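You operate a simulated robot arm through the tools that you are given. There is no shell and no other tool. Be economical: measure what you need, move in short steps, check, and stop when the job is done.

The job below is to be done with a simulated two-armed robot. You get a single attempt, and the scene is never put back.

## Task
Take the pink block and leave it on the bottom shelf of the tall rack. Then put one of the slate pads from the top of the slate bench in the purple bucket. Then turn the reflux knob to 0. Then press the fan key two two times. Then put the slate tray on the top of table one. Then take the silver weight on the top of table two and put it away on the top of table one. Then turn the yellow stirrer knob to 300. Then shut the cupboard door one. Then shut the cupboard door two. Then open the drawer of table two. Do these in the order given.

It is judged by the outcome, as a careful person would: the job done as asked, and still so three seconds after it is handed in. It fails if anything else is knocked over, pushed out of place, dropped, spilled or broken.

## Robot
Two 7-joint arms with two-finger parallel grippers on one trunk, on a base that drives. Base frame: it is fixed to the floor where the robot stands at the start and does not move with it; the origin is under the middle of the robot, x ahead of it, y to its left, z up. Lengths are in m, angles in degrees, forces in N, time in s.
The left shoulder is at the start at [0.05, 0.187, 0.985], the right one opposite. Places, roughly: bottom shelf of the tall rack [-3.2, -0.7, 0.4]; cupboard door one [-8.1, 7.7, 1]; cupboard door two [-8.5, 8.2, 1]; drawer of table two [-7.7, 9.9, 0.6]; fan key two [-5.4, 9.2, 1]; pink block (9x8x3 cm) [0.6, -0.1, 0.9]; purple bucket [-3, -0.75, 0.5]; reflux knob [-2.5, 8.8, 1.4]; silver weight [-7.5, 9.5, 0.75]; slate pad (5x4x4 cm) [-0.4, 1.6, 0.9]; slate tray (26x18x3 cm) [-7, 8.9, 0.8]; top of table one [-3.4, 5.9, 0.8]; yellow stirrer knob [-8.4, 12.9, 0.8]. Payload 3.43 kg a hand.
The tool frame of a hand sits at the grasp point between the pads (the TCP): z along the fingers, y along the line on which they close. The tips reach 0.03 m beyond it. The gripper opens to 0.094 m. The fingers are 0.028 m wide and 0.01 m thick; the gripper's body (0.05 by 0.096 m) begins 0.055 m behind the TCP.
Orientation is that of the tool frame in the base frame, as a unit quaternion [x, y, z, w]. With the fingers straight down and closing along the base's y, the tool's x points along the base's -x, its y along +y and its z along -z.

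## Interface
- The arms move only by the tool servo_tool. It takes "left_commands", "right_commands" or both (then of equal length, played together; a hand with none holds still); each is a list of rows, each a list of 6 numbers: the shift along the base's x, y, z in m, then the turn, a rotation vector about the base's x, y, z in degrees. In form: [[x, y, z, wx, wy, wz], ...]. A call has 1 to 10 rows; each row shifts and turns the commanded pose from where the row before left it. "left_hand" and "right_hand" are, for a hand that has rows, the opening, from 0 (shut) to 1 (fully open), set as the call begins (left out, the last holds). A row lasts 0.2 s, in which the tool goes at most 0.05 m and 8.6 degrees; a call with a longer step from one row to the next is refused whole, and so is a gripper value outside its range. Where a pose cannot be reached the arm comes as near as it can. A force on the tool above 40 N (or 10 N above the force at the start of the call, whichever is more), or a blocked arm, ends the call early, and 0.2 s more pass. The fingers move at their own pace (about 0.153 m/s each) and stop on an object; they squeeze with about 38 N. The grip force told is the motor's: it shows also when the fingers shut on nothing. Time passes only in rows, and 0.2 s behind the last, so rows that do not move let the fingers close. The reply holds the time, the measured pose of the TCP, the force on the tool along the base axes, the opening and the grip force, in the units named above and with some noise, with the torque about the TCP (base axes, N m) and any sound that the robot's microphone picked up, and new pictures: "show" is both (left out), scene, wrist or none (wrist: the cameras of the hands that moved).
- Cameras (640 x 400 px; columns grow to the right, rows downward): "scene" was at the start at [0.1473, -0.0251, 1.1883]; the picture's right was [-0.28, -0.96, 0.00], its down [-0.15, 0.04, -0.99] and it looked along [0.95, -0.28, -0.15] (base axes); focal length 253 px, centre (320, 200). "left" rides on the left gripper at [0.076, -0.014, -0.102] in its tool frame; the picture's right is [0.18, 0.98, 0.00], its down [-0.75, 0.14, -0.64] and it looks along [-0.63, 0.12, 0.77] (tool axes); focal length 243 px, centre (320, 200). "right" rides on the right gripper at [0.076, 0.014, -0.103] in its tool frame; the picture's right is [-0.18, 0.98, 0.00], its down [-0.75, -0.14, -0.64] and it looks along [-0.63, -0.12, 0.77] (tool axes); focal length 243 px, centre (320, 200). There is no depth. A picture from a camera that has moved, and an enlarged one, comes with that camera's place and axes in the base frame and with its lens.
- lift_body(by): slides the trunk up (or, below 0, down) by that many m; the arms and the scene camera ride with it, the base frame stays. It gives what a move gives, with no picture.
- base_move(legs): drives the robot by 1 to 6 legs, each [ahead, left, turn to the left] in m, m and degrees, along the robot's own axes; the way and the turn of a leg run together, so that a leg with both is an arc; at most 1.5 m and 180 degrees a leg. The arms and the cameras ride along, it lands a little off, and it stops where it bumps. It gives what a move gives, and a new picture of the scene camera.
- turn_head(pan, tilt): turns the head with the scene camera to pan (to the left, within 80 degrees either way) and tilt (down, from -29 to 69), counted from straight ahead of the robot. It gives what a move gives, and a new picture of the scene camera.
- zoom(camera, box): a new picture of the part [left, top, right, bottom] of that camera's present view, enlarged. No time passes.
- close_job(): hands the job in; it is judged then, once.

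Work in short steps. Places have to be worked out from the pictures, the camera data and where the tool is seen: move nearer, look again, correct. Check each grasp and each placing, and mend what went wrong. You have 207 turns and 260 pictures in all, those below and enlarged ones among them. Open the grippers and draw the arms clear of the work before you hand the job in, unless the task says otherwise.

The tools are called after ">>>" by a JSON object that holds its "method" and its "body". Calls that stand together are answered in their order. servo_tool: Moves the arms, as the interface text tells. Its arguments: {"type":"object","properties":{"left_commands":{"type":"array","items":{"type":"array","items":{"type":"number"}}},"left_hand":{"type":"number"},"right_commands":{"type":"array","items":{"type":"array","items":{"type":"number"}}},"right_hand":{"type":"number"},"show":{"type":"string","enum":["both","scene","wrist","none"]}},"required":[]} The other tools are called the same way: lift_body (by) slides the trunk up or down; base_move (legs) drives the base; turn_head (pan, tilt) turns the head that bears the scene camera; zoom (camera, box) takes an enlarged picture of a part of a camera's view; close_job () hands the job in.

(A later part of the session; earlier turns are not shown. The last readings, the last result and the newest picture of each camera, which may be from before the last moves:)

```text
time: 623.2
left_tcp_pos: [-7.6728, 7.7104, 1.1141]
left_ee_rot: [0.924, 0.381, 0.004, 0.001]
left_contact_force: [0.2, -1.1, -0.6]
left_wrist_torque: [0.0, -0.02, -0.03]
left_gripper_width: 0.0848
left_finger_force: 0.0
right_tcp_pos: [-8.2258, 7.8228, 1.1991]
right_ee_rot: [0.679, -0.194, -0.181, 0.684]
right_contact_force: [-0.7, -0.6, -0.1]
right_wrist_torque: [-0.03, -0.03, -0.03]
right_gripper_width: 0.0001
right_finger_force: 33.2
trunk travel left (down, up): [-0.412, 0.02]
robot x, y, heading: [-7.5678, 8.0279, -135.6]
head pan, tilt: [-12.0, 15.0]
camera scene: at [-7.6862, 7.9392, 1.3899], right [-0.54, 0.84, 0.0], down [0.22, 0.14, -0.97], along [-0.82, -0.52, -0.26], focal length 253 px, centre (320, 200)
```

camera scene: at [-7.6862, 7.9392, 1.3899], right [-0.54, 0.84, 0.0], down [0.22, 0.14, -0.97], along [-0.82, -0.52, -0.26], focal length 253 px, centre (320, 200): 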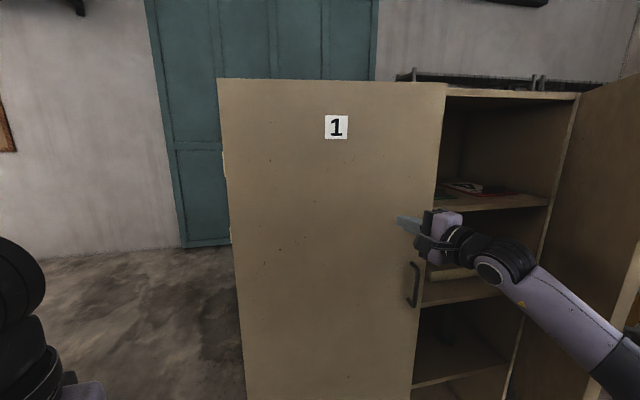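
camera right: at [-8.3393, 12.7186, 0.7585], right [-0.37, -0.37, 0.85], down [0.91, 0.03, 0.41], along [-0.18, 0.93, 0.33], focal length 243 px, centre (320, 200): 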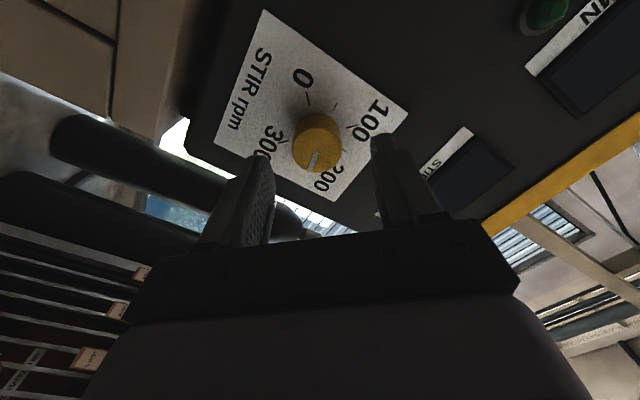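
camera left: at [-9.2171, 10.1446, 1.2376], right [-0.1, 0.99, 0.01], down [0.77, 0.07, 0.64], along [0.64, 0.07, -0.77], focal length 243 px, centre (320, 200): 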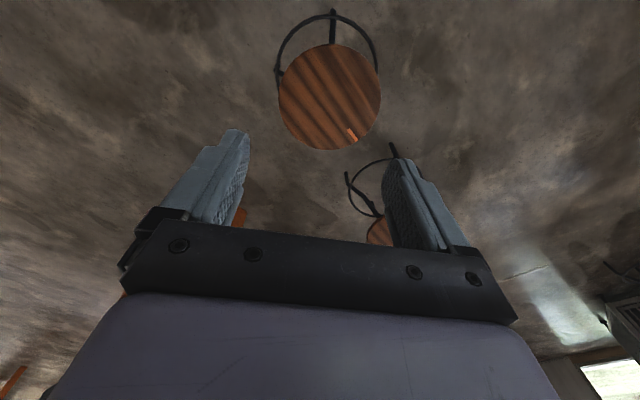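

The fist is right at the door near its free edge, above the handle. I push toward the cupboard.

>>> {"method": "servo_tool", "body": {"right_commands": [[-0.018, -0.018, 0, 0, 0, 0], [-0.018, -0.018, 0, 0, 0, 0], [-0.018, -0.018, 0, 0, 0, 0], [-0.018, -0.018, 0, 0, 0, 0], [-0.018, -0.018, 0, 0, 0, 0], [-0.018, -0.018, 0, 0, 0, 0]], "show": "scene"}}

```text
time: 624.3
left_tcp_pos: [-7.6729, 7.7118, 1.1143]
left_ee_rot: [0.925, 0.381, 0.003, 0.001]
left_contact_force: [-0.3, 0.1, -0.5]
left_wrist_torque: [-0.01, -0.02, -0.01]
left_gripper_width: 0.0847
left_finger_force: 0.1
right_tcp_pos: [-8.2922, 7.7562, 1.2007]
right_ee_rot: [0.68, -0.192, -0.181, 0.684]
right_contact_force: [14.5, 12.9, 1.2]
right_wrist_torque: [0.05, 0.12, -0.05]
right_gripper_width: 0.0
right_finger_force: 33.0
trunk travel left (down, up): [-0.412, 0.02]
robot x, y, heading: [-7.5664, 8.0253, -135.9]
head pan, tilt: [-12.0, 15.0]
stopped in row 5 (right hand): the force on the tool passed its limit (the readings are from after the stop); the commanded pose is now the measured one
camera scene: at [-7.6843, 7.9417, 1.3902], right [-0.53, 0.85, 0.0], down [0.22, 0.14, -0.97], along [-0.82, -0.52, -0.26], focal length 253 px, centre (320, 200)
```

scene: 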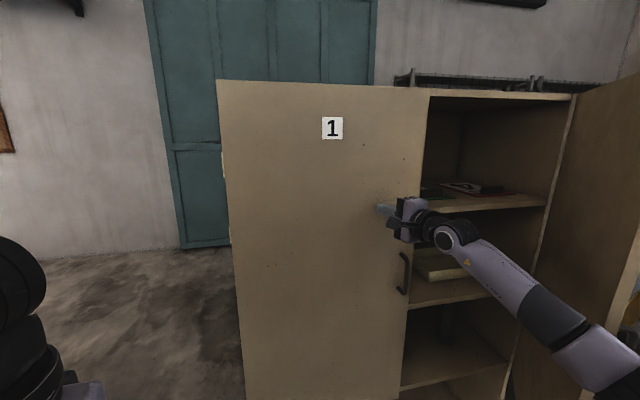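

Mostly closed; I push further in small steps.

>>> {"method": "servo_tool", "body": {"right_commands": [[-0.006, -0.006, 0, 0, 0, 0], [-0.006, -0.006, 0, 0, 0, 0], [-0.006, -0.006, 0, 0, 0, 0], [-0.006, -0.006, 0, 0, 0, 0], [-0.006, -0.006, 0, 0, 0, 0], [-0.006, -0.006, 0, 0, 0, 0]], "show": "scene"}}

```text
time: 624.6
left_tcp_pos: [-7.6715, 7.7147, 1.1156]
left_ee_rot: [0.925, 0.381, 0.001, 0.002]
left_contact_force: [-0.6, 0.1, 0.0]
left_wrist_torque: [-0.02, -0.01, 0.02]
left_gripper_width: 0.0847
left_finger_force: 0.1
right_tcp_pos: [-8.2915, 7.7561, 1.2002]
right_ee_rot: [0.682, -0.193, -0.179, 0.683]
right_contact_force: [23.1, 20.8, 0.6]
right_wrist_torque: [-0.02, -0.04, -0.15]
right_gripper_width: 0.0001
right_finger_force: 33.0
trunk travel left (down, up): [-0.412, 0.02]
robot x, y, heading: [-7.565, 8.0308, -135.8]
head pan, tilt: [-12.0, 15.0]
stopped in row 1 (right hand): the force on the tool passed its limit (the readings are from after the stop); the commanded pose is now the measured one
camera scene: at [-7.6818, 7.9444, 1.3907], right [-0.53, 0.85, 0.0], down [0.22, 0.13, -0.97], along [-0.82, -0.52, -0.25], focal length 253 px, centre (320, 200)
```

scene: 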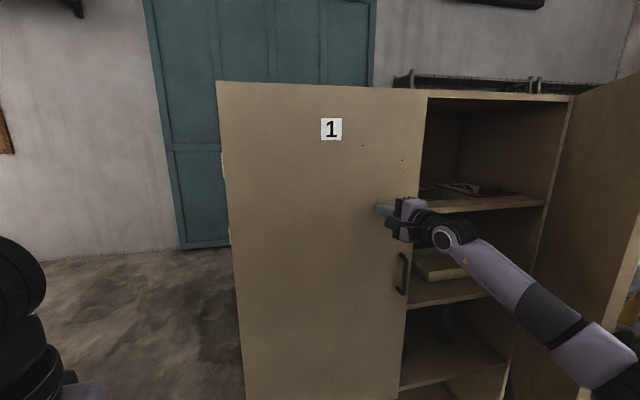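

Door one is shut (hard stop, top edges in line). I draw the fist back, then go around to door two's outer face.

>>> {"method": "servo_tool", "body": {"right_commands": [[0.03, 0.03, 0, 0, 0, 0], [0.034, 0.034, 0, 0, 0, 0], [0.034, 0.034, 0, 0, 0, 0], [0.034, 0.034, 0, 0, 0, 0], [0.034, 0.034, 0, 0, 0, 0]], "show": "none"}}

>>> {"method": "base_move", "body": {"legs": [[-0.2, 0, 0.7], [0, -0.3, 0], [0.1, 0, 0]]}}

```text
time: 625.8
left_tcp_pos: [-7.6734, 7.711, 1.1148]
left_ee_rot: [0.925, 0.381, 0.003, 0.002]
left_contact_force: [-0.3, 0.4, -0.1]
left_wrist_torque: [-0.01, 0.01, 0.02]
left_gripper_width: 0.0846
left_finger_force: 0.1
right_tcp_pos: [-8.1276, 7.9182, 1.1996]
right_ee_rot: [0.683, -0.194, -0.179, 0.681]
right_contact_force: [0.3, 0.7, 0.2]
right_wrist_torque: [0.04, -0.01, 0.01]
right_gripper_width: 0.0
right_finger_force: 33.3
trunk travel left (down, up): [-0.412, 0.02]
robot x, y, heading: [-7.568, 8.0317, -135.7]
head pan, tilt: [-12.0, 15.0]
```

```text
time: 629.9
left_tcp_pos: [-7.8156, 7.9974, 1.1135]
left_ee_rot: [0.923, 0.384, 0.004, 0.001]
left_contact_force: [-0.4, -0.8, -1.0]
left_wrist_torque: [0.0, -0.01, -0.04]
left_gripper_width: 0.0846
left_finger_force: 0.0
right_tcp_pos: [-8.2739, 8.2024, 1.1997]
right_ee_rot: [0.684, -0.194, -0.176, 0.681]
right_contact_force: [-0.7, 0.0, 0.9]
right_wrist_torque: [-0.03, 0.03, 0.0]
right_gripper_width: 0.0
right_finger_force: 33.0
trunk travel left (down, up): [-0.412, 0.02]
robot x, y, heading: [-7.7073, 8.3186, -135.4]
head pan, tilt: [-12.0, 15.0]
camera scene: at [-7.8301, 8.2267, 1.3898], right [-0.54, 0.84, 0.0], down [0.22, 0.14, -0.97], along [-0.81, -0.52, -0.26], focal length 253 px, centre (320, 200)
```

scene: 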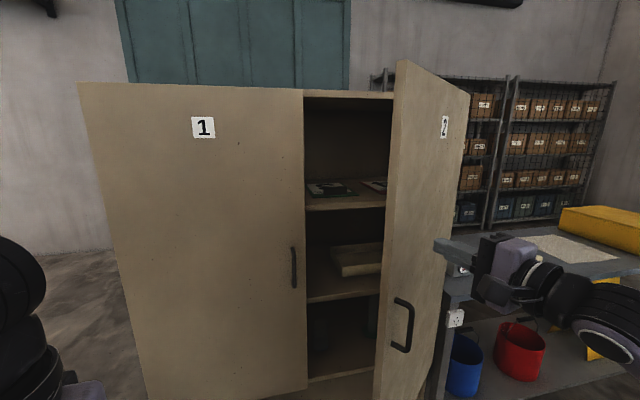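

The fist is just outside door two's outer face. I push in −e direction.

>>> {"method": "servo_tool", "body": {"right_commands": [[-0.018, -0.018, 0, 0, 0, 0], [-0.018, -0.018, 0, 0, 0, 0], [-0.018, -0.018, 0, 0, 0, 0], [-0.018, -0.018, 0, 0, 0, 0], [-0.018, -0.018, 0, 0, 0, 0], [-0.018, -0.018, 0, 0, 0, 0], [-0.018, -0.018, 0, 0, 0, 0], [-0.018, -0.018, 0, 0, 0, 0], [-0.018, -0.018, 0, 0, 0, 0]], "show": "scene"}}

```text
time: 631.9
left_tcp_pos: [-7.8148, 7.9979, 1.1145]
left_ee_rot: [0.923, 0.384, 0.003, 0.002]
left_contact_force: [-0.1, -0.4, 0.2]
left_wrist_torque: [0.02, 0.0, -0.01]
left_gripper_width: 0.0845
left_finger_force: 0.1
right_tcp_pos: [-8.4371, 8.0371, 1.1982]
right_ee_rot: [0.685, -0.192, -0.177, 0.68]
right_contact_force: [-0.6, 0.4, 0.1]
right_wrist_torque: [0.02, 0.02, 0.0]
right_gripper_width: 0.0
right_finger_force: 32.9
trunk travel left (down, up): [-0.412, 0.02]
robot x, y, heading: [-7.7081, 8.319, -135.6]
head pan, tilt: [-12.0, 15.0]
camera scene: at [-7.8295, 8.227, 1.3899], right [-0.54, 0.84, 0.0], down [0.22, 0.14, -0.97], along [-0.81, -0.52, -0.26], focal length 253 px, centre (320, 200)
```

scene: 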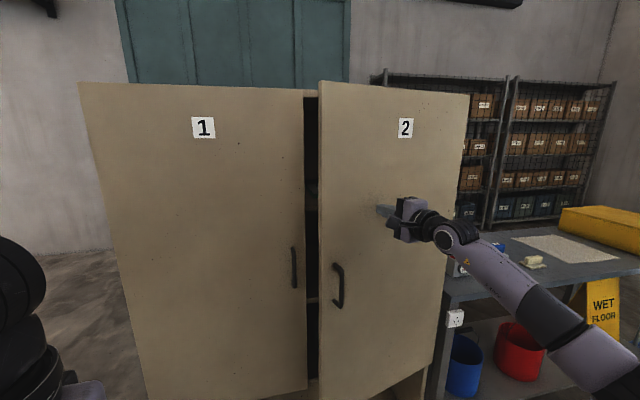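

Nearly shut. I push on.

>>> {"method": "servo_tool", "body": {"right_commands": [[-0.016, -0.016, 0, 0, 0, 0], [-0.016, -0.016, 0, 0, 0, 0], [-0.016, -0.016, 0, 0, 0, 0], [-0.016, -0.016, 0, 0, 0, 0], [-0.016, -0.016, 0, 0, 0, 0], [-0.012, -0.012, 0, 0, 0, 0]], "show": "scene"}}

```text
time: 633.2
left_tcp_pos: [-7.8144, 7.9995, 1.1146]
left_ee_rot: [0.923, 0.384, 0.002, 0.002]
left_contact_force: [-0.4, 0.5, -0.1]
left_wrist_torque: [-0.04, 0.02, -0.01]
left_gripper_width: 0.0848
left_finger_force: 0.1
right_tcp_pos: [-8.5, 7.9657, 1.2024]
right_ee_rot: [0.683, -0.192, -0.176, 0.682]
right_contact_force: [0.5, 0.2, 0.8]
right_wrist_torque: [0.05, -0.02, -0.06]
right_gripper_width: 0.0
right_finger_force: 32.9
right hand out of reach, approached as far as the arm can: row 5, 6
trunk travel left (down, up): [-0.412, 0.02]
robot x, y, heading: [-7.7094, 8.3148, -135.5]
head pan, tilt: [-12.0, 15.0]
camera scene: at [-7.8288, 8.2279, 1.3901], right [-0.54, 0.84, 0.0], down [0.22, 0.14, -0.97], along [-0.81, -0.52, -0.26], focal length 253 px, centre (320, 200)
```

scene: 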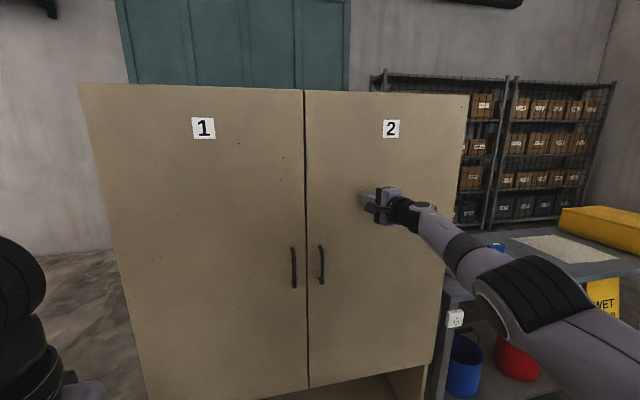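

Both doors look flush. To be sure door two is fully shut, I retract slightly, move up 5 cm and press until a hard stop.

>>> {"method": "servo_tool", "body": {"right_commands": [[0.025, 0.025, 0, 0, 0, 0]], "show": "none"}}

>>> {"method": "base_move", "body": {"legs": [[0.03, 0, 0]]}}

>>> {"method": "servo_tool", "body": {"right_commands": [[-0.006, -0.006, 0, 0, 0, 0], [-0.006, -0.006, 0, 0, 0, 0], [-0.005, -0.005, 0, 0, 0, 0], [-0.005, -0.005, 0, 0, 0, 0], [-0.004, -0.004, 0, 0, 0, 0]], "show": "none"}}

```text
time: 633.6
left_tcp_pos: [-7.8157, 8.0011, 1.1146]
left_ee_rot: [0.923, 0.385, 0.003, 0.001]
left_contact_force: [-0.1, -0.3, 1.0]
left_wrist_torque: [-0.03, 0.04, 0.01]
left_gripper_width: 0.0845
left_finger_force: 0.1
right_tcp_pos: [-8.4921, 7.9896, 1.2077]
right_ee_rot: [0.683, -0.194, -0.182, 0.681]
right_contact_force: [0.5, 0.3, -0.1]
right_wrist_torque: [0.01, -0.03, 0.05]
right_gripper_width: 0.0003
right_finger_force: 32.6
right hand out of reach, approached as far as the arm can: row 1
trunk travel left (down, up): [-0.412, 0.02]
robot x, y, heading: [-7.7104, 8.3142, -135.3]
head pan, tilt: [-12.0, 15.0]
```

```text
time: 634.6
left_tcp_pos: [-7.8333, 7.9801, 1.1157]
left_ee_rot: [0.923, 0.384, 0.002, 0.002]
left_contact_force: [-0.2, 0.7, -0.5]
left_wrist_torque: [-0.01, 0.03, 0.01]
left_gripper_width: 0.0847
left_finger_force: 0.1
right_tcp_pos: [-8.5081, 7.9722, 1.2074]
right_ee_rot: [0.687, -0.192, -0.177, 0.678]
right_contact_force: [9.5, 8.1, -0.6]
right_wrist_torque: [-0.09, -0.04, -0.06]
right_gripper_width: 0.0
right_finger_force: 32.9
trunk travel left (down, up): [-0.412, 0.02]
robot x, y, heading: [-7.7251, 8.2988, -135.3]
head pan, tilt: [-12.0, 15.0]
stopped in leg 1: the force on the tool passed its limit (the readings are from after the stop); the commanded pose is now the measured one
camera scene: at [-7.8458, 8.2114, 1.3903], right [-0.54, 0.84, 0.0], down [0.22, 0.14, -0.97], along [-0.81, -0.52, -0.26], focal length 253 px, centre (320, 200)
```

scene: 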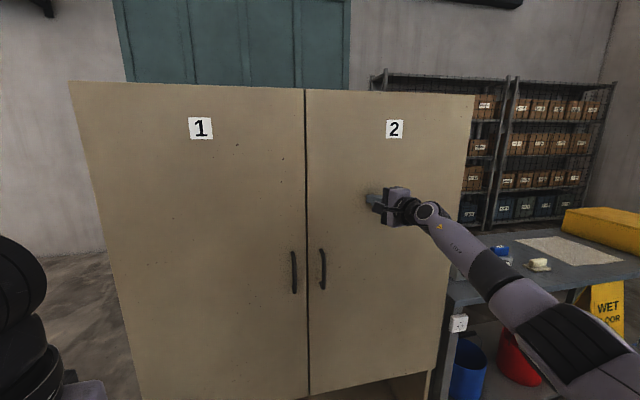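

```text
time: 635.0
left_tcp_pos: [-7.8303, 7.9851, 1.1157]
left_ee_rot: [0.924, 0.383, 0.0, 0.002]
left_contact_force: [0.2, -0.2, -0.6]
left_wrist_torque: [0.02, -0.02, -0.01]
left_gripper_width: 0.0845
left_finger_force: 0.0
right_tcp_pos: [-8.5083, 7.9725, 1.2067]
right_ee_rot: [0.688, -0.191, -0.175, 0.678]
right_contact_force: [27.1, 23.3, 1.2]
right_wrist_torque: [-0.02, 0.07, -0.13]
right_gripper_width: 0.0
right_finger_force: 33.0
trunk travel left (down, up): [-0.412, 0.02]
robot x, y, heading: [-7.7261, 8.2977, -135.7]
head pan, tilt: [-12.0, 15.0]
stopped in row 1 (right hand): the force on the tool passed its limit (the readings are from after the stop); the commanded pose is now the measured one
```

Hard stop again: door two is shut. Last is table two's drawer at its far end. I back off and bring the right hand back to neutral (unroll, then point down).

>>> {"method": "servo_tool", "body": {"right_commands": [[0.025, 0.025, 0, 0, 0, 0], [0.034, 0.034, 0, 0, 0, 0], [0.034, 0.034, 0, 0, 0, 0], [0.034, 0.034, 0, 0, 0, 0], [0.034, 0.034, 0, 4.3, 7.34, 0], [0, 0, 0, 4.3, 7.34, 0], [0, 0, 0, 4.3, 7.34, 0], [0, 0, 0, 4.3, 7.34, 0], [0, 0, 0, 4.3, 7.34, 0], [0, 0, 0, 4.3, 7.34, 0]], "show": "none"}}

>>> {"method": "servo_tool", "body": {"right_commands": [[0, 0, 0, 4.3, 7.34, 0], [0, 0, 0, 4.3, 7.34, 0], [0, 0, 0, 4.3, 7.34, 0], [0, 0, 0, 4.3, 7.34, 0], [0, 0, 0, 3.0, 5.1, 0], [0, 0, 0, 7.34, -4.29, 0], [0, 0, 0, 7.34, -4.29, 0], [0, 0, 0, 7.34, -4.29, 0], [0, 0, 0, 7.34, -4.29, 0], [0, 0, 0, 7.34, -4.29, 0]], "show": "none"}}

>>> {"method": "servo_tool", "body": {"right_commands": [[0, 0, 0, 7.34, -4.29, 0], [0, 0, 0, 7.34, -4.29, 0], [0, 0, 0, 7.34, -4.29, 0], [0, 0, 0, 7.34, -4.29, 0], [0, 0, 0, 7.34, -4.29, 0], [0, 0, 0, 4.3, -2.5, 0], [0, 0, 0, 0, 0, -8], [0, 0, 0, 0, 0, -7.5]], "show": "none"}}

```text
time: 637.1
left_tcp_pos: [-7.8341, 7.9813, 1.1144]
left_ee_rot: [0.923, 0.384, 0.004, 0.002]
left_contact_force: [-0.2, -0.6, -0.3]
left_wrist_torque: [0.01, -0.02, -0.02]
left_gripper_width: 0.0847
left_finger_force: 0.0
right_tcp_pos: [-8.3525, 8.1295, 1.2018]
right_ee_rot: [0.705, 0.115, -0.457, 0.531]
right_contact_force: [0.5, 0.1, 0.1]
right_wrist_torque: [-0.05, 0.02, -0.02]
right_gripper_width: 0.0
right_finger_force: 33.1
trunk travel left (down, up): [-0.412, 0.02]
robot x, y, heading: [-7.7259, 8.2989, -135.8]
head pan, tilt: [-12.0, 15.0]
```

```text
time: 639.4
left_tcp_pos: [-7.833, 7.9805, 1.1144]
left_ee_rot: [0.924, 0.383, 0.003, 0.002]
left_contact_force: [-0.2, -0.6, -0.3]
left_wrist_torque: [0.02, -0.03, 0.03]
left_gripper_width: 0.0846
left_finger_force: 0.0
right_tcp_pos: [-8.351, 8.1281, 1.2031]
right_ee_rot: [0.797, 0.452, -0.353, 0.19]
right_contact_force: [-1.0, -0.5, -0.5]
right_wrist_torque: [-0.02, -0.04, 0.0]
right_gripper_width: 0.0001
right_finger_force: 33.0
trunk travel left (down, up): [-0.412, 0.02]
robot x, y, heading: [-7.7276, 8.2972, -135.8]
head pan, tilt: [-12.0, 15.0]
```

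```text
time: 641.1
left_tcp_pos: [-7.8342, 7.9819, 1.1139]
left_ee_rot: [0.924, 0.383, 0.003, 0.002]
left_contact_force: [-0.3, 0.7, 0.5]
left_wrist_torque: [-0.01, -0.01, 0.03]
left_gripper_width: 0.0843
left_finger_force: 0.1
right_tcp_pos: [-8.3507, 8.1292, 1.2011]
right_ee_rot: [0.926, 0.371, -0.067, 0.012]
right_contact_force: [-0.3, 0.3, -0.1]
right_wrist_torque: [-0.05, 0.05, 0.01]
right_gripper_width: 0.0
right_finger_force: 33.0
right hand out of reach, approached as far as the arm can: row 6
trunk travel left (down, up): [-0.412, 0.02]
robot x, y, heading: [-7.7263, 8.2991, -135.7]
head pan, tilt: [-12.0, 15.0]
```

Right hand is nearly neutral again. I slide along to the far end of the table and turn to face along it.

>>> {"method": "base_move", "body": {"legs": [[0, -1.62, 0], [0, 0, 179.5]]}}

>>> {"method": "turn_head", "body": {"pan": -25, "tilt": 25}}

```text
refused: -1.62 is not a number from -1.5 to 1.5
```

```text
time: 641.9
left_tcp_pos: [-7.8352, 7.9808, 1.1141]
left_ee_rot: [0.923, 0.384, 0.003, 0.001]
left_contact_force: [1.0, 0.6, 0.3]
left_wrist_torque: [0.0, 0.0, -0.01]
left_gripper_width: 0.0844
left_finger_force: 0.0
right_tcp_pos: [-8.3506, 8.1298, 1.2028]
right_ee_rot: [0.925, 0.374, -0.068, 0.013]
right_contact_force: [-0.1, -0.8, -0.8]
right_wrist_torque: [0.02, 0.02, 0.02]
right_gripper_width: 0.0
right_finger_force: 32.4
trunk travel left (down, up): [-0.412, 0.02]
robot x, y, heading: [-7.7301, 8.3017, -135.6]
head pan, tilt: [-25.0, 25.0]
camera scene: at [-7.8551, 8.2298, 1.3738], right [-0.33, 0.94, 0.0], down [0.4, 0.14, -0.91], along [-0.85, -0.3, -0.42], focal length 253 px, centre (320, 200)
```

scene: 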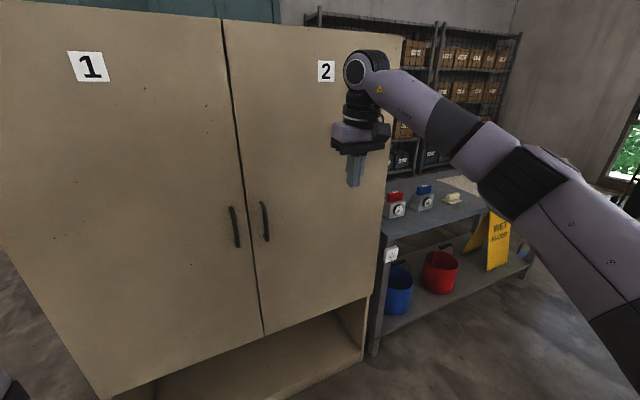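

The leg was too long; doors are seen flush. I split the move.

>>> {"method": "base_move", "body": {"legs": [[-0.1, -0.81, 0], [0, -0.81, 0], [0, 0, 179.5]]}}

```text
time: 657.6
left_tcp_pos: [-8.6896, 9.8517, 1.1143]
left_ee_rot: [-0.403, 0.915, 0.001, -0.004]
left_contact_force: [-0.8, 0.0, -0.5]
left_wrist_torque: [0.01, -0.03, 0.0]
left_gripper_width: 0.0847
left_finger_force: 0.1
right_tcp_pos: [-8.167, 9.7254, 1.2018]
right_ee_rot: [-0.392, 0.918, 0.014, 0.066]
right_contact_force: [0.6, -0.1, 0.1]
right_wrist_torque: [-0.03, 0.01, -0.03]
right_gripper_width: 0.0
right_finger_force: 32.3
trunk travel left (down, up): [-0.412, 0.02]
robot x, y, heading: [-8.7816, 9.5298, 46.9]
head pan, tilt: [-25.0, 25.0]
camera scene: at [-8.6586, 9.6065, 1.3737], right [0.37, -0.93, 0.0], down [-0.39, -0.16, -0.91], along [0.84, 0.34, -0.42], focal length 253 px, centre (320, 200)
```

scene: 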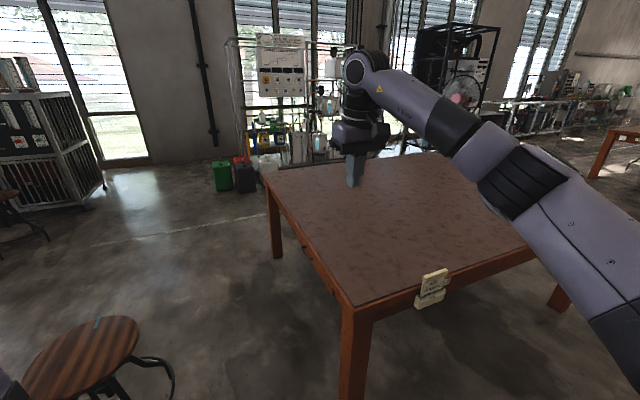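

I zoom on the table's end face to find the drawer handle.

>>> {"method": "zoom", "body": {"camera": "scene", "box": [250, 170, 380, 320]}}

```text
2.67 times, centred on (315, 245) of scene
camera zoom: at [-8.6586, 9.6065, 1.3737], right [0.37, -0.93, 0.0], down [-0.39, -0.16, -0.91], along [0.84, 0.34, -0.42], focal length 675 px, centre (333, 80)
```

zoom: 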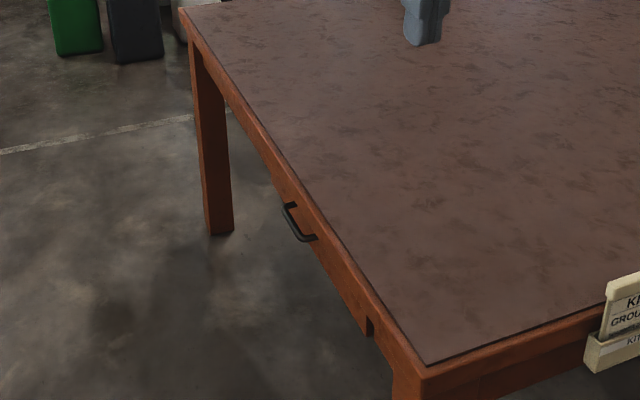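

Handle found: bar from e≈0.35 to 0.43, i≈1.728, z≈0.665 (about (-7.816,10.019)). I straighten up, go ahead 0.54 m in the corridor, and lower the trunk 0.2 m.

>>> {"method": "base_move", "body": {"legs": [[0, 0, -2], [0.54, 0, 0]]}}

>>> {"method": "lift_body", "body": {"by": -0.2}}

>>> {"method": "servo_tool", "body": {"right_commands": [[0.0, 0.0, 0, -4.7, 4.7, 0], [-0.02, 0.02, 0, 0, 0, 0], [-0.02, 0.02, -0.01, 0, 0, 0], [-0.01, 0.01, -0.01, 0, 0, 0]], "right_hand": 0.55}}

```text
time: 661.1
left_tcp_pos: [-8.2994, 10.2195, 1.1139]
left_ee_rot: [-0.383, 0.924, 0.001, -0.004]
left_contact_force: [-0.5, 0.1, 0.5]
left_wrist_torque: [0.01, 0.03, 0.01]
left_gripper_width: 0.0846
left_finger_force: 0.0
right_tcp_pos: [-7.7829, 10.0711, 1.2018]
right_ee_rot: [-0.373, 0.925, 0.013, 0.067]
right_contact_force: [1.0, -0.3, 0.2]
right_wrist_torque: [-0.03, -0.02, 0.01]
right_gripper_width: 0.0
right_finger_force: 33.2
trunk travel left (down, up): [-0.412, 0.02]
robot x, y, heading: [-8.4059, 9.9051, 44.4]
head pan, tilt: [-25.0, 25.0]
camera scene: at [-8.2785, 9.9738, 1.3737], right [0.33, -0.94, 0.0], down [-0.4, -0.14, -0.91], along [0.85, 0.3, -0.42], focal length 253 px, centre (320, 200)
```

scene: 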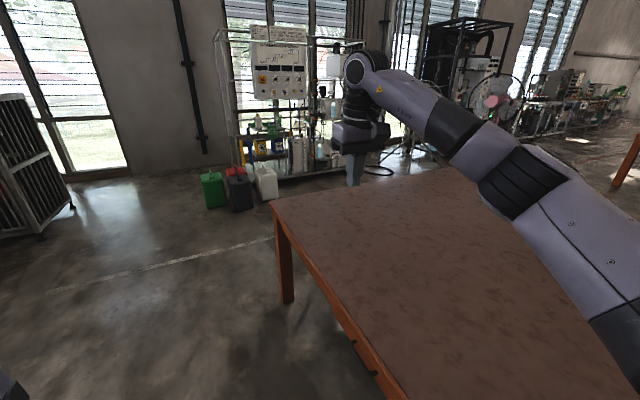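

```text
time: 663.2
left_tcp_pos: [-8.2997, 10.2182, 0.9145]
left_ee_rot: [-0.385, 0.923, 0.002, -0.003]
left_contact_force: [-0.3, -0.9, -0.4]
left_wrist_torque: [0.04, -0.01, -0.02]
left_gripper_width: 0.0847
left_finger_force: 0.2
right_tcp_pos: [-7.784, 10.0709, 1.0023]
right_ee_rot: [-0.373, 0.926, 0.013, 0.066]
right_contact_force: [-0.4, 1.1, -0.1]
right_wrist_torque: [0.0, 0.02, -0.01]
right_gripper_width: 0.0
right_finger_force: 32.5
trunk travel left (down, up): [-0.212, 0.22]
robot x, y, heading: [-8.4084, 9.8973, 44.5]
head pan, tilt: [-25.0, 25.0]
```

```text
time: 664.2
left_tcp_pos: [-8.3003, 10.2196, 0.9142]
left_ee_rot: [-0.384, 0.923, 0.002, -0.004]
left_contact_force: [0.2, -0.4, -0.1]
left_wrist_torque: [0.01, -0.01, -0.01]
left_gripper_width: 0.0845
left_finger_force: 0.1
right_tcp_pos: [-7.8336, 10.1205, 0.9813]
right_ee_rot: [-0.374, 0.927, -0.009, 0.013]
right_contact_force: [0.7, -0.4, 0.1]
right_wrist_torque: [-0.02, 0.0, -0.03]
right_gripper_width: 0.0517
right_finger_force: 0.0
trunk travel left (down, up): [-0.212, 0.22]
robot x, y, heading: [-8.4043, 9.9009, 44.4]
head pan, tilt: [-25.0, 25.0]
camera scene: at [-8.2788, 9.9736, 1.1737], right [0.33, -0.94, 0.0], down [-0.4, -0.14, -0.91], along [0.85, 0.3, -0.42], focal length 253 px, centre (320, 200)
camera right: at [-7.9024, 10.0789, 1.0822], right [-0.55, 0.83, -0.02], down [0.62, 0.43, 0.66], along [0.56, 0.35, -0.75], focal length 243 px, centre (320, 200)
```

scene: 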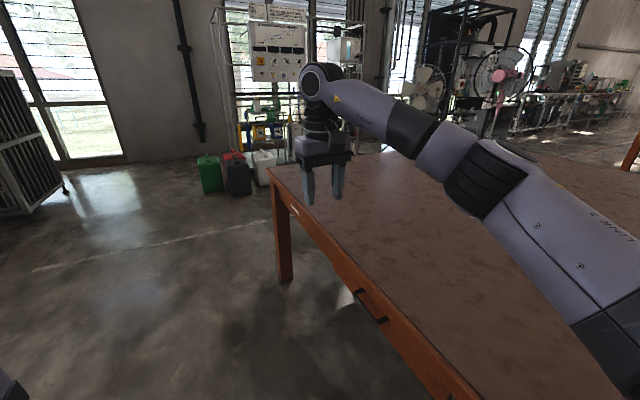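
right: 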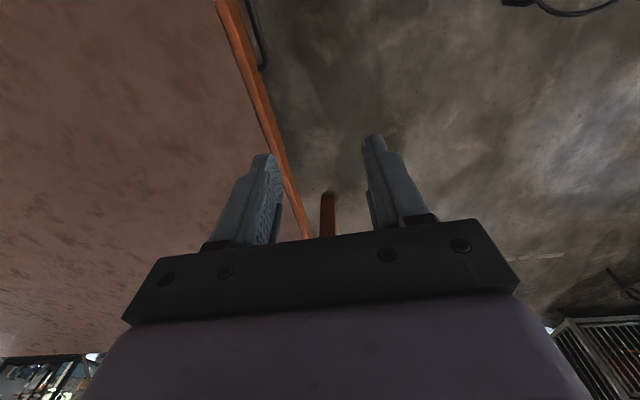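

The handle spans e≈0.35–0.45 at i≈1.72, z≈0.665. I move the right hand above it to z≈0.81 and look.

>>> {"method": "servo_tool", "body": {"right_commands": [[0.003, -0.021, -0.03, 0, 0, 0], [0.003, -0.021, -0.03, 0, 0, 0], [0.003, -0.022, -0.035, 0, 0, 0], [0.003, -0.022, -0.035, 0, 0, 0], [0, 0, -0.04, 0, 0, 0]], "show": "wrist"}}

>>> {"method": "zoom", "body": {"camera": "right", "box": [200, 60, 440, 240]}}

```text
time: 665.4
left_tcp_pos: [-8.2984, 10.2193, 0.9151]
left_ee_rot: [-0.384, 0.923, 0.001, -0.003]
left_contact_force: [-0.1, -0.8, -0.6]
left_wrist_torque: [-0.02, -0.02, -0.01]
left_gripper_width: 0.0844
left_finger_force: 0.1
right_tcp_pos: [-7.8215, 10.037, 0.8105]
right_ee_rot: [-0.374, 0.927, -0.01, 0.014]
right_contact_force: [0.2, 1.0, 0.4]
right_wrist_torque: [0.03, 0.01, 0.01]
right_gripper_width: 0.0518
right_finger_force: 0.1
trunk travel left (down, up): [-0.212, 0.22]
robot x, y, heading: [-8.4058, 9.8994, 44.5]
head pan, tilt: [-25.0, 25.0]
camera right: at [-7.8893, 9.9937, 0.9117], right [-0.55, 0.83, -0.02], down [0.62, 0.43, 0.66], along [0.56, 0.35, -0.75], focal length 243 px, centre (320, 200)
```

right: 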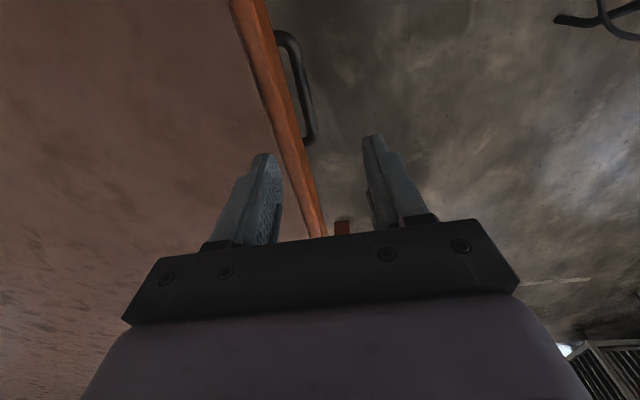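

```text
2.22 times, centred on (320, 150) of right
camera zoom: at [-7.8893, 9.9937, 0.9117], right [-0.55, 0.83, -0.02], down [0.62, 0.43, 0.66], along [0.56, 0.35, -0.75], focal length 539 px, centre (320, 311)
```

zoom: 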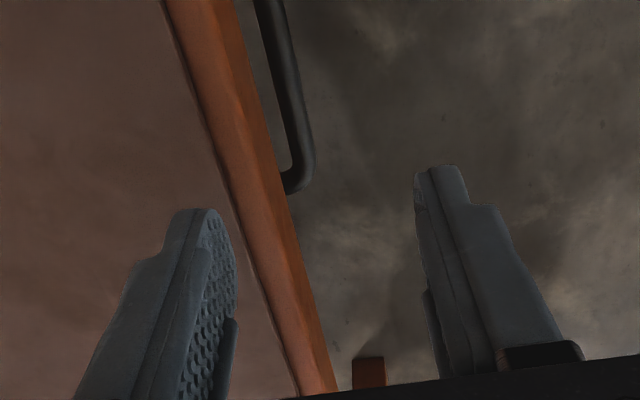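

The gap behind the bar is ~16 mm, so I hook it with the rear finger only: hand fully open keeps the gripper body clear of the tabletop. I adjust sideways and check alignment in the wrist view.

>>> {"method": "servo_tool", "body": {"right_commands": [[-0.0163, 0.0022, 0, 0, 0, 0], [0, 0, -0.03, 0, 0, 0], [0, 0, -0.03, 0, 0, 0]], "right_hand": 1, "show": "none"}}

>>> {"method": "zoom", "body": {"camera": "right", "box": [160, 40, 400, 220]}}

```text
time: 666.2
left_tcp_pos: [-8.2999, 10.2182, 0.9155]
left_ee_rot: [-0.383, 0.924, 0.001, -0.003]
left_contact_force: [-0.5, 0.0, 0.3]
left_wrist_torque: [0.0, 0.01, 0.0]
left_gripper_width: 0.0846
left_finger_force: 0.0
right_tcp_pos: [-7.8359, 10.0369, 0.7773]
right_ee_rot: [-0.372, 0.928, -0.009, 0.018]
right_contact_force: [-11.4, -7.0, 14.4]
right_wrist_torque: [-0.85, -0.06, -0.64]
right_gripper_width: 0.0932
right_finger_force: 0.0
trunk travel left (down, up): [-0.212, 0.22]
robot x, y, heading: [-8.4068, 9.8975, 44.0]
head pan, tilt: [-25.0, 25.0]
stopped in row 3 (right hand): the force on the tool passed its limit (the readings are from after the stop); the commanded pose is now the measured one
```

```text
2.22 times, centred on (280, 130) of right
camera zoom: at [-7.9054, 9.9945, 0.8787], right [-0.55, 0.84, -0.02], down [0.61, 0.42, 0.67], along [0.57, 0.35, -0.75], focal length 539 px, centre (409, 356)
```

zoom: 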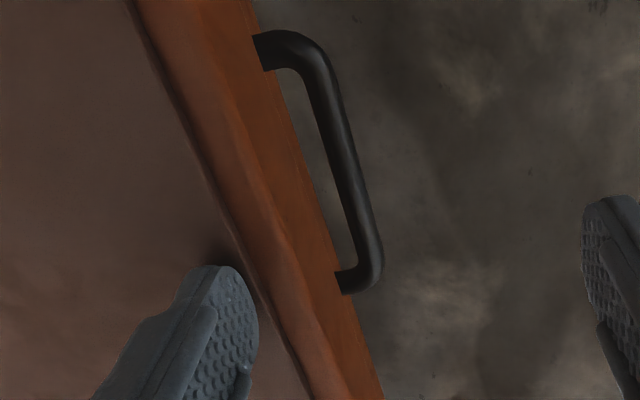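

The tabletop overhangs the handle, so a vertical hook is impossible. I lift off, move out in front of the drawer and tilt the hand sideways to point at the drawer, so the fingers close vertically on the bar.

>>> {"method": "servo_tool", "body": {"right_commands": [[0, 0, 0.03, 0, 0, 0], [-0.034, 0.034, 0, -6, -6, 0], [-0.034, 0.034, 0, -6, -6, 0], [-0.034, 0.034, 0, -6, -6, 0], [0, 0, -0.02, -6, -6, 0], [0, 0, -0.02, -6, -6, 0], [0, 0, -0.02, -6, -6, 0], [0, 0, -0.02, -6, -6, 0], [0, 0, -0.02, -6, -6, 0], [0, 0, -0.02, 0, 0, 0]], "right_hand": 0.6, "show": "wrist"}}

```text
time: 668.4
left_tcp_pos: [-8.2982, 10.2192, 0.9142]
left_ee_rot: [-0.383, 0.924, 0.002, -0.003]
left_contact_force: [-0.6, 0.1, 1.1]
left_wrist_torque: [-0.03, -0.03, 0.0]
left_gripper_width: 0.0845
left_finger_force: 0.0
right_tcp_pos: [-7.9358, 10.1419, 0.686]
right_ee_rot: [-0.314, 0.758, -0.522, 0.234]
right_contact_force: [0.0, 0.6, 0.2]
right_wrist_torque: [0.01, 0.0, -0.01]
right_gripper_width: 0.0563
right_finger_force: 0.0
trunk travel left (down, up): [-0.212, 0.22]
robot x, y, heading: [-8.4075, 9.9016, 44.4]
head pan, tilt: [-25.0, 25.0]
camera right: at [-8.0616, 10.1556, 0.7055], right [-0.1, 0.39, -0.92], down [0.12, 0.92, 0.38], along [0.99, -0.07, -0.14], focal length 243 px, centre (320, 200)
```

right: 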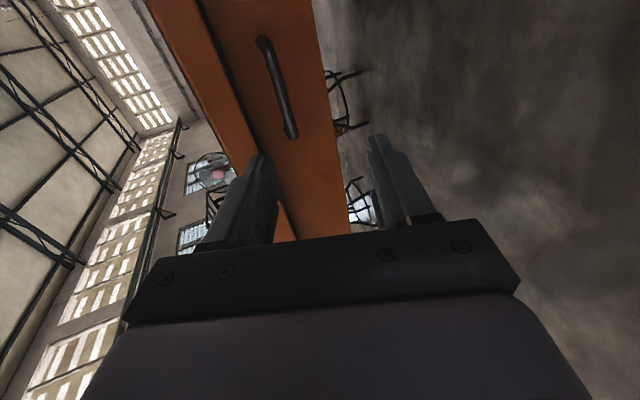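

The hand points squarely at the drawer, 20° down; bar at e≈0.385, i≈1.726, z≈0.666, well between the fingers. I advance 0.15 m and close on the bar.

>>> {"method": "servo_tool", "body": {"right_commands": [[0.0263, -0.0279, -0.003, 0, 0, 0], [0.0263, -0.0279, -0.003, 0, 0, 0], [0.0263, -0.0279, -0.003, 0, 0, 0], [0.0263, -0.0277, -0.003, 0, 0, 0]], "right_hand": 0.43, "show": "wrist"}}

```text
time: 669.4
left_tcp_pos: [-8.2994, 10.2184, 0.9135]
left_ee_rot: [-0.383, 0.924, 0.001, -0.004]
left_contact_force: [0.2, 0.4, -0.3]
left_wrist_torque: [-0.02, 0.01, -0.03]
left_gripper_width: 0.0844
left_finger_force: 0.1
right_tcp_pos: [-7.8316, 10.0282, 0.6733]
right_ee_rot: [-0.314, 0.758, -0.521, 0.234]
right_contact_force: [1.4, 0.8, -0.2]
right_wrist_torque: [0.04, 0.0, -0.02]
right_gripper_width: 0.0403
right_finger_force: 0.2
trunk travel left (down, up): [-0.212, 0.22]
robot x, y, heading: [-8.4083, 9.9003, 44.7]
head pan, tilt: [-25.0, 25.0]
camera right: at [-7.9575, 10.0422, 0.6942], right [-0.1, 0.39, -0.92], down [0.12, 0.92, 0.38], along [0.99, -0.07, -0.14], focal length 243 px, centre (320, 200)
```

right: 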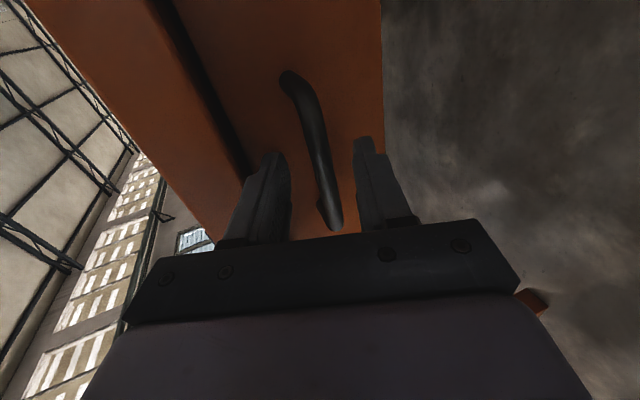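

The bar lies between the fingers. I close.

>>> {"method": "servo_tool", "body": {"right_commands": [[0, 0, 0, 0, 0, 0], [0, 0, 0, 0, 0, 0]], "right_hand": 0, "show": "none"}}

```text
time: 670.0
left_tcp_pos: [-8.2986, 10.2197, 0.9145]
left_ee_rot: [-0.384, 0.924, 0.002, -0.003]
left_contact_force: [0.7, 0.1, -0.2]
left_wrist_torque: [-0.02, 0.01, -0.03]
left_gripper_width: 0.0846
left_finger_force: 0.1
right_tcp_pos: [-7.8318, 10.0291, 0.672]
right_ee_rot: [-0.316, 0.759, -0.52, 0.232]
right_contact_force: [0.6, -1.5, -6.2]
right_wrist_torque: [-0.58, 0.83, 1.27]
right_gripper_width: 0.012
right_finger_force: 45.0
trunk travel left (down, up): [-0.212, 0.22]
robot x, y, heading: [-8.4069, 9.9024, 44.4]
head pan, tilt: [-25.0, 25.0]
```

Bar gripped (12 mm). I pull the drawer out along its axis.

>>> {"method": "servo_tool", "body": {"right_commands": [[-0.0106, 0.0106, 0, 0, 0, 0], [-0.0141, 0.0142, 0, 0, 0, 0], [-0.0141, 0.0142, 0, 0, 0, 0], [-0.0141, 0.0142, 0, 0, 0, 0], [-0.0141, 0.0142, 0, 0, 0, 0], [-0.0141, 0.0142, 0, 0, 0, 0]], "show": "scene"}}

```text
time: 671.4
left_tcp_pos: [-8.2983, 10.22, 0.9137]
left_ee_rot: [-0.385, 0.923, 0.001, -0.004]
left_contact_force: [0.1, 0.0, 0.6]
left_wrist_torque: [0.0, 0.03, 0.03]
left_gripper_width: 0.0845
left_finger_force: 0.0
right_tcp_pos: [-7.9124, 10.1121, 0.6721]
right_ee_rot: [-0.316, 0.758, -0.521, 0.232]
right_contact_force: [-1.4, 0.8, -14.3]
right_wrist_torque: [-0.72, 1.08, 0.09]
right_gripper_width: 0.0117
right_finger_force: 44.2
trunk travel left (down, up): [-0.212, 0.22]
robot x, y, heading: [-8.4032, 9.9015, 44.3]
head pan, tilt: [-25.0, 25.0]
camera scene: at [-8.2776, 9.974, 1.1734], right [0.33, -0.94, 0.0], down [-0.4, -0.14, -0.91], along [0.85, 0.3, -0.42], focal length 253 px, centre (320, 200)
```

scene: 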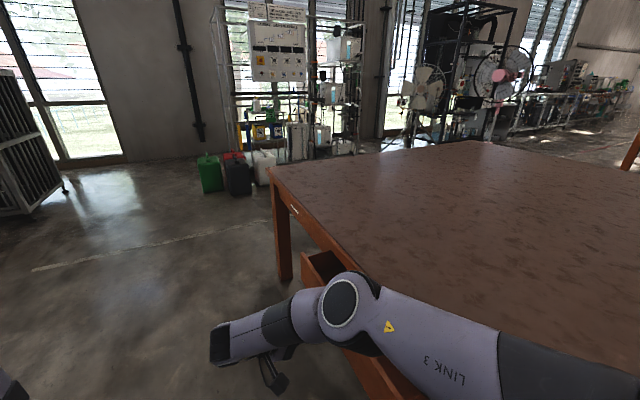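

The drawer is opening (0.115 m). I continue pulling ~0.14 m more.

>>> {"method": "servo_tool", "body": {"right_commands": [[-0.0141, 0.0142, -0.001, 0, 0, 0], [-0.0141, 0.0142, 0, 0, 0, 0], [-0.0141, 0.0142, 0, 0, 0, 0], [-0.0141, 0.0142, 0, 0, 0, 0], [-0.0141, 0.0142, 0, 0, 0, 0], [-0.0141, 0.0142, 0, 0, 0, 0], [-0.0141, 0.0142, 0, 0, 0, 0]], "show": "scene"}}

```text
time: 672.1
left_tcp_pos: [-8.2998, 10.2193, 0.9141]
left_ee_rot: [-0.384, 0.923, 0.002, -0.004]
left_contact_force: [-0.4, -0.4, -0.2]
left_wrist_torque: [0.0, 0.0, 0.02]
left_gripper_width: 0.0844
left_finger_force: 0.1
right_tcp_pos: [-7.9289, 10.1306, 0.6739]
right_ee_rot: [-0.299, 0.77, -0.523, 0.211]
right_contact_force: [4.7, 4.1, -2.0]
right_wrist_torque: [-1.12, 1.15, -0.6]
right_gripper_width: 0.0121
right_finger_force: 45.0
right hand out of reach, approached as far as the arm can: row 3
trunk travel left (down, up): [-0.212, 0.22]
robot x, y, heading: [-8.4057, 9.8987, 44.3]
head pan, tilt: [-25.0, 25.0]
stopped in row 3 (right hand): the force on the tool passed its limit (the readings are from after the stop); the commanded pose is now the measured one
camera scene: at [-8.2784, 9.9738, 1.174], right [0.33, -0.94, 0.0], down [-0.4, -0.14, -0.91], along [0.85, 0.3, -0.42], focal length 253 px, centre (320, 200)
```

scene: 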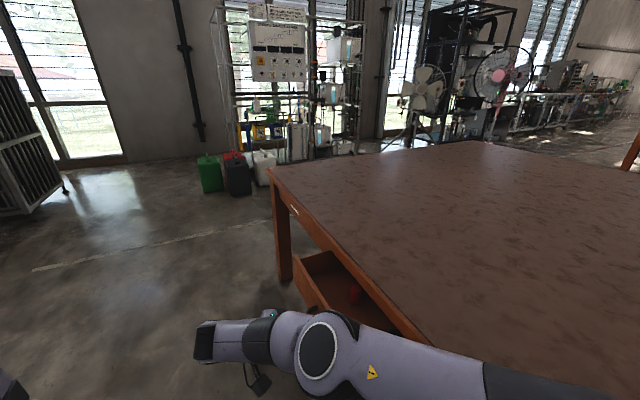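

The arm's limit is reached with the drawer 0.14 m open. I release, shift slightly left, bring the hand vertical, and will pull the drawer's front panel from above.

>>> {"method": "servo_tool", "body": {"right_commands": [[0, 0, 0, 0, 0, 0], [0, 0, 0, 0, 0, 0]], "right_hand": 0.5, "show": "none"}}

>>> {"method": "base_move", "body": {"legs": [[0, 0.04, 0]]}}

>>> {"method": "servo_tool", "body": {"right_commands": [[0, 0, 0.015, 6, 6, 0], [0, 0, 0.015, 6, 6, 0], [0, 0, 0.015, 6, 6, 0], [0, 0, 0.015, 6, 6, 0], [0, 0, 0.015, 6, 6, 0], [0, 0, 0.015, 6, 6, 0], [0, 0, 0.01, 6, 6, 0], [0, 0, 0.01, 6, 6, 0]], "show": "wrist"}}

```text
time: 672.7
left_tcp_pos: [-8.3008, 10.2205, 0.9147]
left_ee_rot: [-0.384, 0.924, 0.002, -0.003]
left_contact_force: [0.1, -0.6, -0.6]
left_wrist_torque: [0.0, 0.02, 0.02]
left_gripper_width: 0.0847
left_finger_force: 0.1
right_tcp_pos: [-7.9283, 10.1317, 0.6742]
right_ee_rot: [-0.297, 0.769, -0.524, 0.213]
right_contact_force: [-1.0, 0.5, 0.0]
right_wrist_torque: [-0.02, -0.01, 0.02]
right_gripper_width: 0.0468
right_finger_force: 0.1
trunk travel left (down, up): [-0.212, 0.22]
robot x, y, heading: [-8.4077, 9.9033, 44.2]
head pan, tilt: [-25.0, 25.0]
```

```text
time: 673.6
left_tcp_pos: [-8.3285, 10.249, 0.9149]
left_ee_rot: [-0.384, 0.923, 0.001, -0.004]
left_contact_force: [1.1, 0.4, -0.5]
left_wrist_torque: [-0.01, -0.01, 0.03]
left_gripper_width: 0.0846
left_finger_force: 0.0
right_tcp_pos: [-7.9574, 10.1614, 0.6733]
right_ee_rot: [-0.297, 0.77, -0.523, 0.214]
right_contact_force: [-0.4, -0.1, 0.7]
right_wrist_torque: [0.02, 0.01, -0.04]
right_gripper_width: 0.047
right_finger_force: 0.0
trunk travel left (down, up): [-0.212, 0.22]
robot x, y, heading: [-8.436, 9.9278, 44.6]
head pan, tilt: [-25.0, 25.0]
camera scene: at [-8.308, 10.0028, 1.1737], right [0.33, -0.94, 0.0], down [-0.4, -0.14, -0.91], along [0.85, 0.3, -0.42], focal length 253 px, centre (320, 200)
```

scene: 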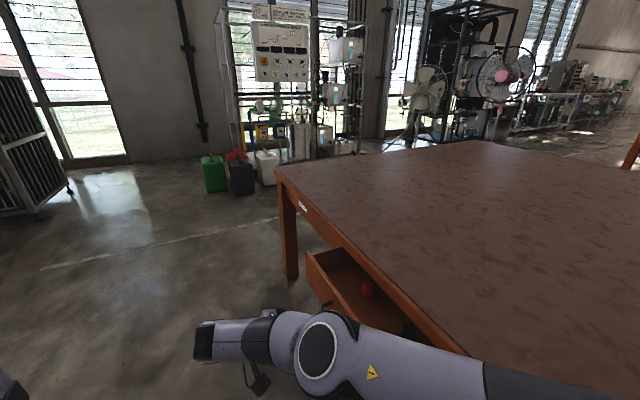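

```text
time: 675.4
left_tcp_pos: [-8.328, 10.2489, 0.9142]
left_ee_rot: [-0.384, 0.923, 0.002, -0.003]
left_contact_force: [0.0, 0.8, -0.3]
left_wrist_torque: [-0.01, -0.01, -0.02]
left_gripper_width: 0.0843
left_finger_force: 0.0
right_tcp_pos: [-7.958, 10.1616, 0.7854]
right_ee_rot: [-0.369, 0.929, -0.012, -0.009]
right_contact_force: [-1.4, 0.8, 0.3]
right_wrist_torque: [-0.01, 0.01, 0.01]
right_gripper_width: 0.0466
right_finger_force: 0.2
trunk travel left (down, up): [-0.212, 0.22]
robot x, y, heading: [-8.439, 9.9298, 44.5]
head pan, tilt: [-25.0, 25.0]
camera right: at [-8.0213, 10.1209, 0.8899], right [-0.54, 0.84, -0.02], down [0.65, 0.43, 0.62], along [0.53, 0.32, -0.78], focal length 243 px, centre (320, 200)
```

right: 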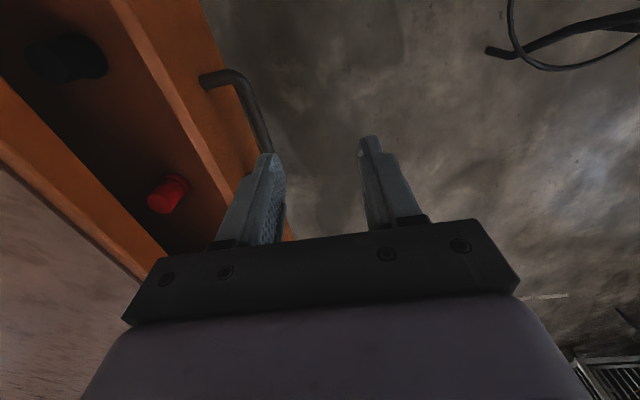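

The opened drawer's front panel is visible (i≈1.835). I move above it, beside the handle (e≈0.49), and look.

>>> {"method": "servo_tool", "body": {"right_commands": [[0.0347, 0.0006, 0, 0, 0, 0], [0.0347, 0.0006, 0, 0, 0, 0], [0.0347, 0.0006, 0, 0, 0, 0], [0.0347, 0.0006, 0, 0, 0, 0], [0, 0, -0.02, 0, 0, 0]], "right_hand": 0.6, "show": "wrist"}}

```text
time: 676.6
left_tcp_pos: [-8.3282, 10.2483, 0.9147]
left_ee_rot: [-0.383, 0.924, 0.002, -0.003]
left_contact_force: [-0.6, -0.5, -0.7]
left_wrist_torque: [0.01, 0.02, 0.02]
left_gripper_width: 0.0844
left_finger_force: 0.0
right_tcp_pos: [-7.8175, 10.1633, 0.7667]
right_ee_rot: [-0.369, 0.929, -0.014, -0.01]
right_contact_force: [0.1, -0.5, 0.4]
right_wrist_torque: [0.0, 0.0, 0.01]
right_gripper_width: 0.0564
right_finger_force: 0.1
trunk travel left (down, up): [-0.212, 0.22]
robot x, y, heading: [-8.4403, 9.9339, 44.3]
head pan, tilt: [-25.0, 25.0]
camera right: at [-7.8818, 10.123, 0.8702], right [-0.54, 0.84, -0.02], down [0.65, 0.43, 0.62], along [0.53, 0.32, -0.78], focal length 243 px, centre (320, 200)
```

right: 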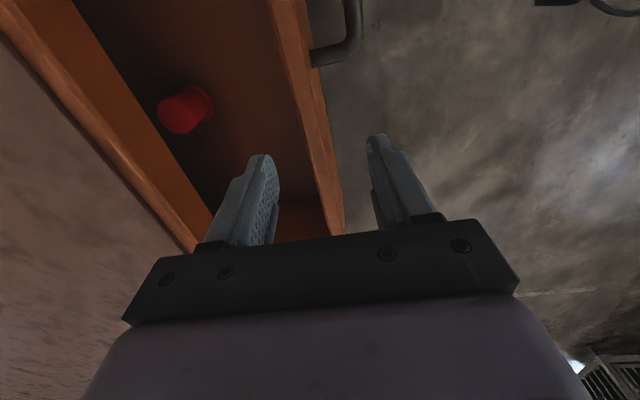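

The panel's top edge is centred between the fingers. I lower 5 cm and close on it.

>>> {"method": "servo_tool", "body": {"right_commands": [[0, 0, -0.02, 0, 0, 0], [0, 0, -0.02, 0, 0, 0], [0, 0, -0.012, 0, 0, 0]], "show": "none"}}

>>> {"method": "servo_tool", "body": {"right_commands": [[0, 0, 0, 0, 0, 0], [0, 0, 0, 0, 0, 0]], "right_hand": 0, "show": "none"}}

```text
time: 677.4
left_tcp_pos: [-8.3278, 10.25, 0.9151]
left_ee_rot: [-0.383, 0.924, 0.001, -0.003]
left_contact_force: [-0.7, -0.5, -0.6]
left_wrist_torque: [0.02, -0.01, -0.03]
left_gripper_width: 0.0844
left_finger_force: 0.0
right_tcp_pos: [-7.8198, 10.1639, 0.7123]
right_ee_rot: [-0.369, 0.929, -0.013, -0.01]
right_contact_force: [0.0, -0.2, 0.5]
right_wrist_torque: [0.01, -0.01, 0.0]
right_gripper_width: 0.0563
right_finger_force: 0.0
trunk travel left (down, up): [-0.212, 0.22]
robot x, y, heading: [-8.4354, 9.9344, 44.6]
head pan, tilt: [-25.0, 25.0]
```

```text
time: 678.0
left_tcp_pos: [-8.3289, 10.2488, 0.9139]
left_ee_rot: [-0.383, 0.924, 0.001, -0.002]
left_contact_force: [0.0, 0.1, -0.2]
left_wrist_torque: [0.02, -0.01, -0.01]
left_gripper_width: 0.0849
left_finger_force: 0.0
right_tcp_pos: [-7.8207, 10.1656, 0.7138]
right_ee_rot: [-0.372, 0.928, -0.012, -0.01]
right_contact_force: [-1.5, -1.0, -1.6]
right_wrist_torque: [0.62, 0.18, 1.42]
right_gripper_width: 0.0159
right_finger_force: 45.5
trunk travel left (down, up): [-0.212, 0.22]
robot x, y, heading: [-8.4371, 9.9285, 44.5]
head pan, tilt: [-25.0, 25.0]
```

Gripped the panel (16 mm). I pull it out further.

>>> {"method": "servo_tool", "body": {"right_commands": [[-0.0106, 0.0106, 0, 0, 0, 0], [-0.0141, 0.0142, 0, 0, 0, 0], [-0.0141, 0.0142, 0, 0, 0, 0], [-0.0141, 0.0142, 0, 0, 0, 0], [-0.0141, 0.0142, 0, 0, 0, 0], [-0.0141, 0.0142, 0, 0, 0, 0], [-0.0141, 0.0142, 0, 0, 0, 0]], "show": "scene"}}

```text
time: 679.6
left_tcp_pos: [-8.33, 10.2485, 0.9163]
left_ee_rot: [-0.383, 0.924, 0.001, -0.002]
left_contact_force: [-0.4, -0.5, -0.2]
left_wrist_torque: [-0.02, -0.02, -0.02]
left_gripper_width: 0.0848
left_finger_force: 0.0
right_tcp_pos: [-7.9144, 10.2602, 0.7134]
right_ee_rot: [-0.371, 0.929, -0.013, -0.008]
right_contact_force: [-6.6, -5.7, 11.6]
right_wrist_torque: [0.07, 0.5, 1.29]
right_gripper_width: 0.0162
right_finger_force: 44.4
trunk travel left (down, up): [-0.212, 0.22]
robot x, y, heading: [-8.4397, 9.9308, 44.5]
head pan, tilt: [-25.0, 25.0]
camera scene: at [-8.3095, 10.0018, 1.1741], right [0.33, -0.94, 0.0], down [-0.4, -0.14, -0.91], along [0.86, 0.3, -0.42], focal length 253 px, centre (320, 200)
```

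scene: 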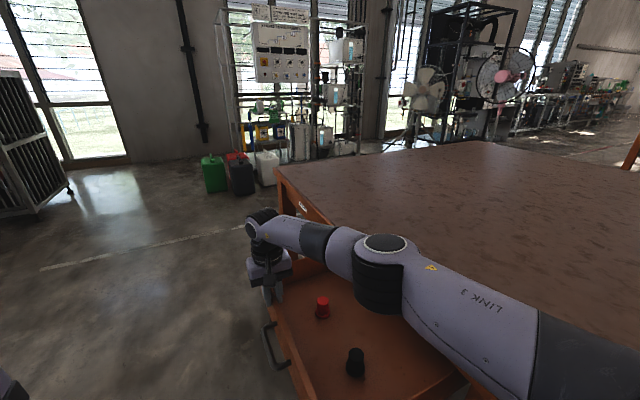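

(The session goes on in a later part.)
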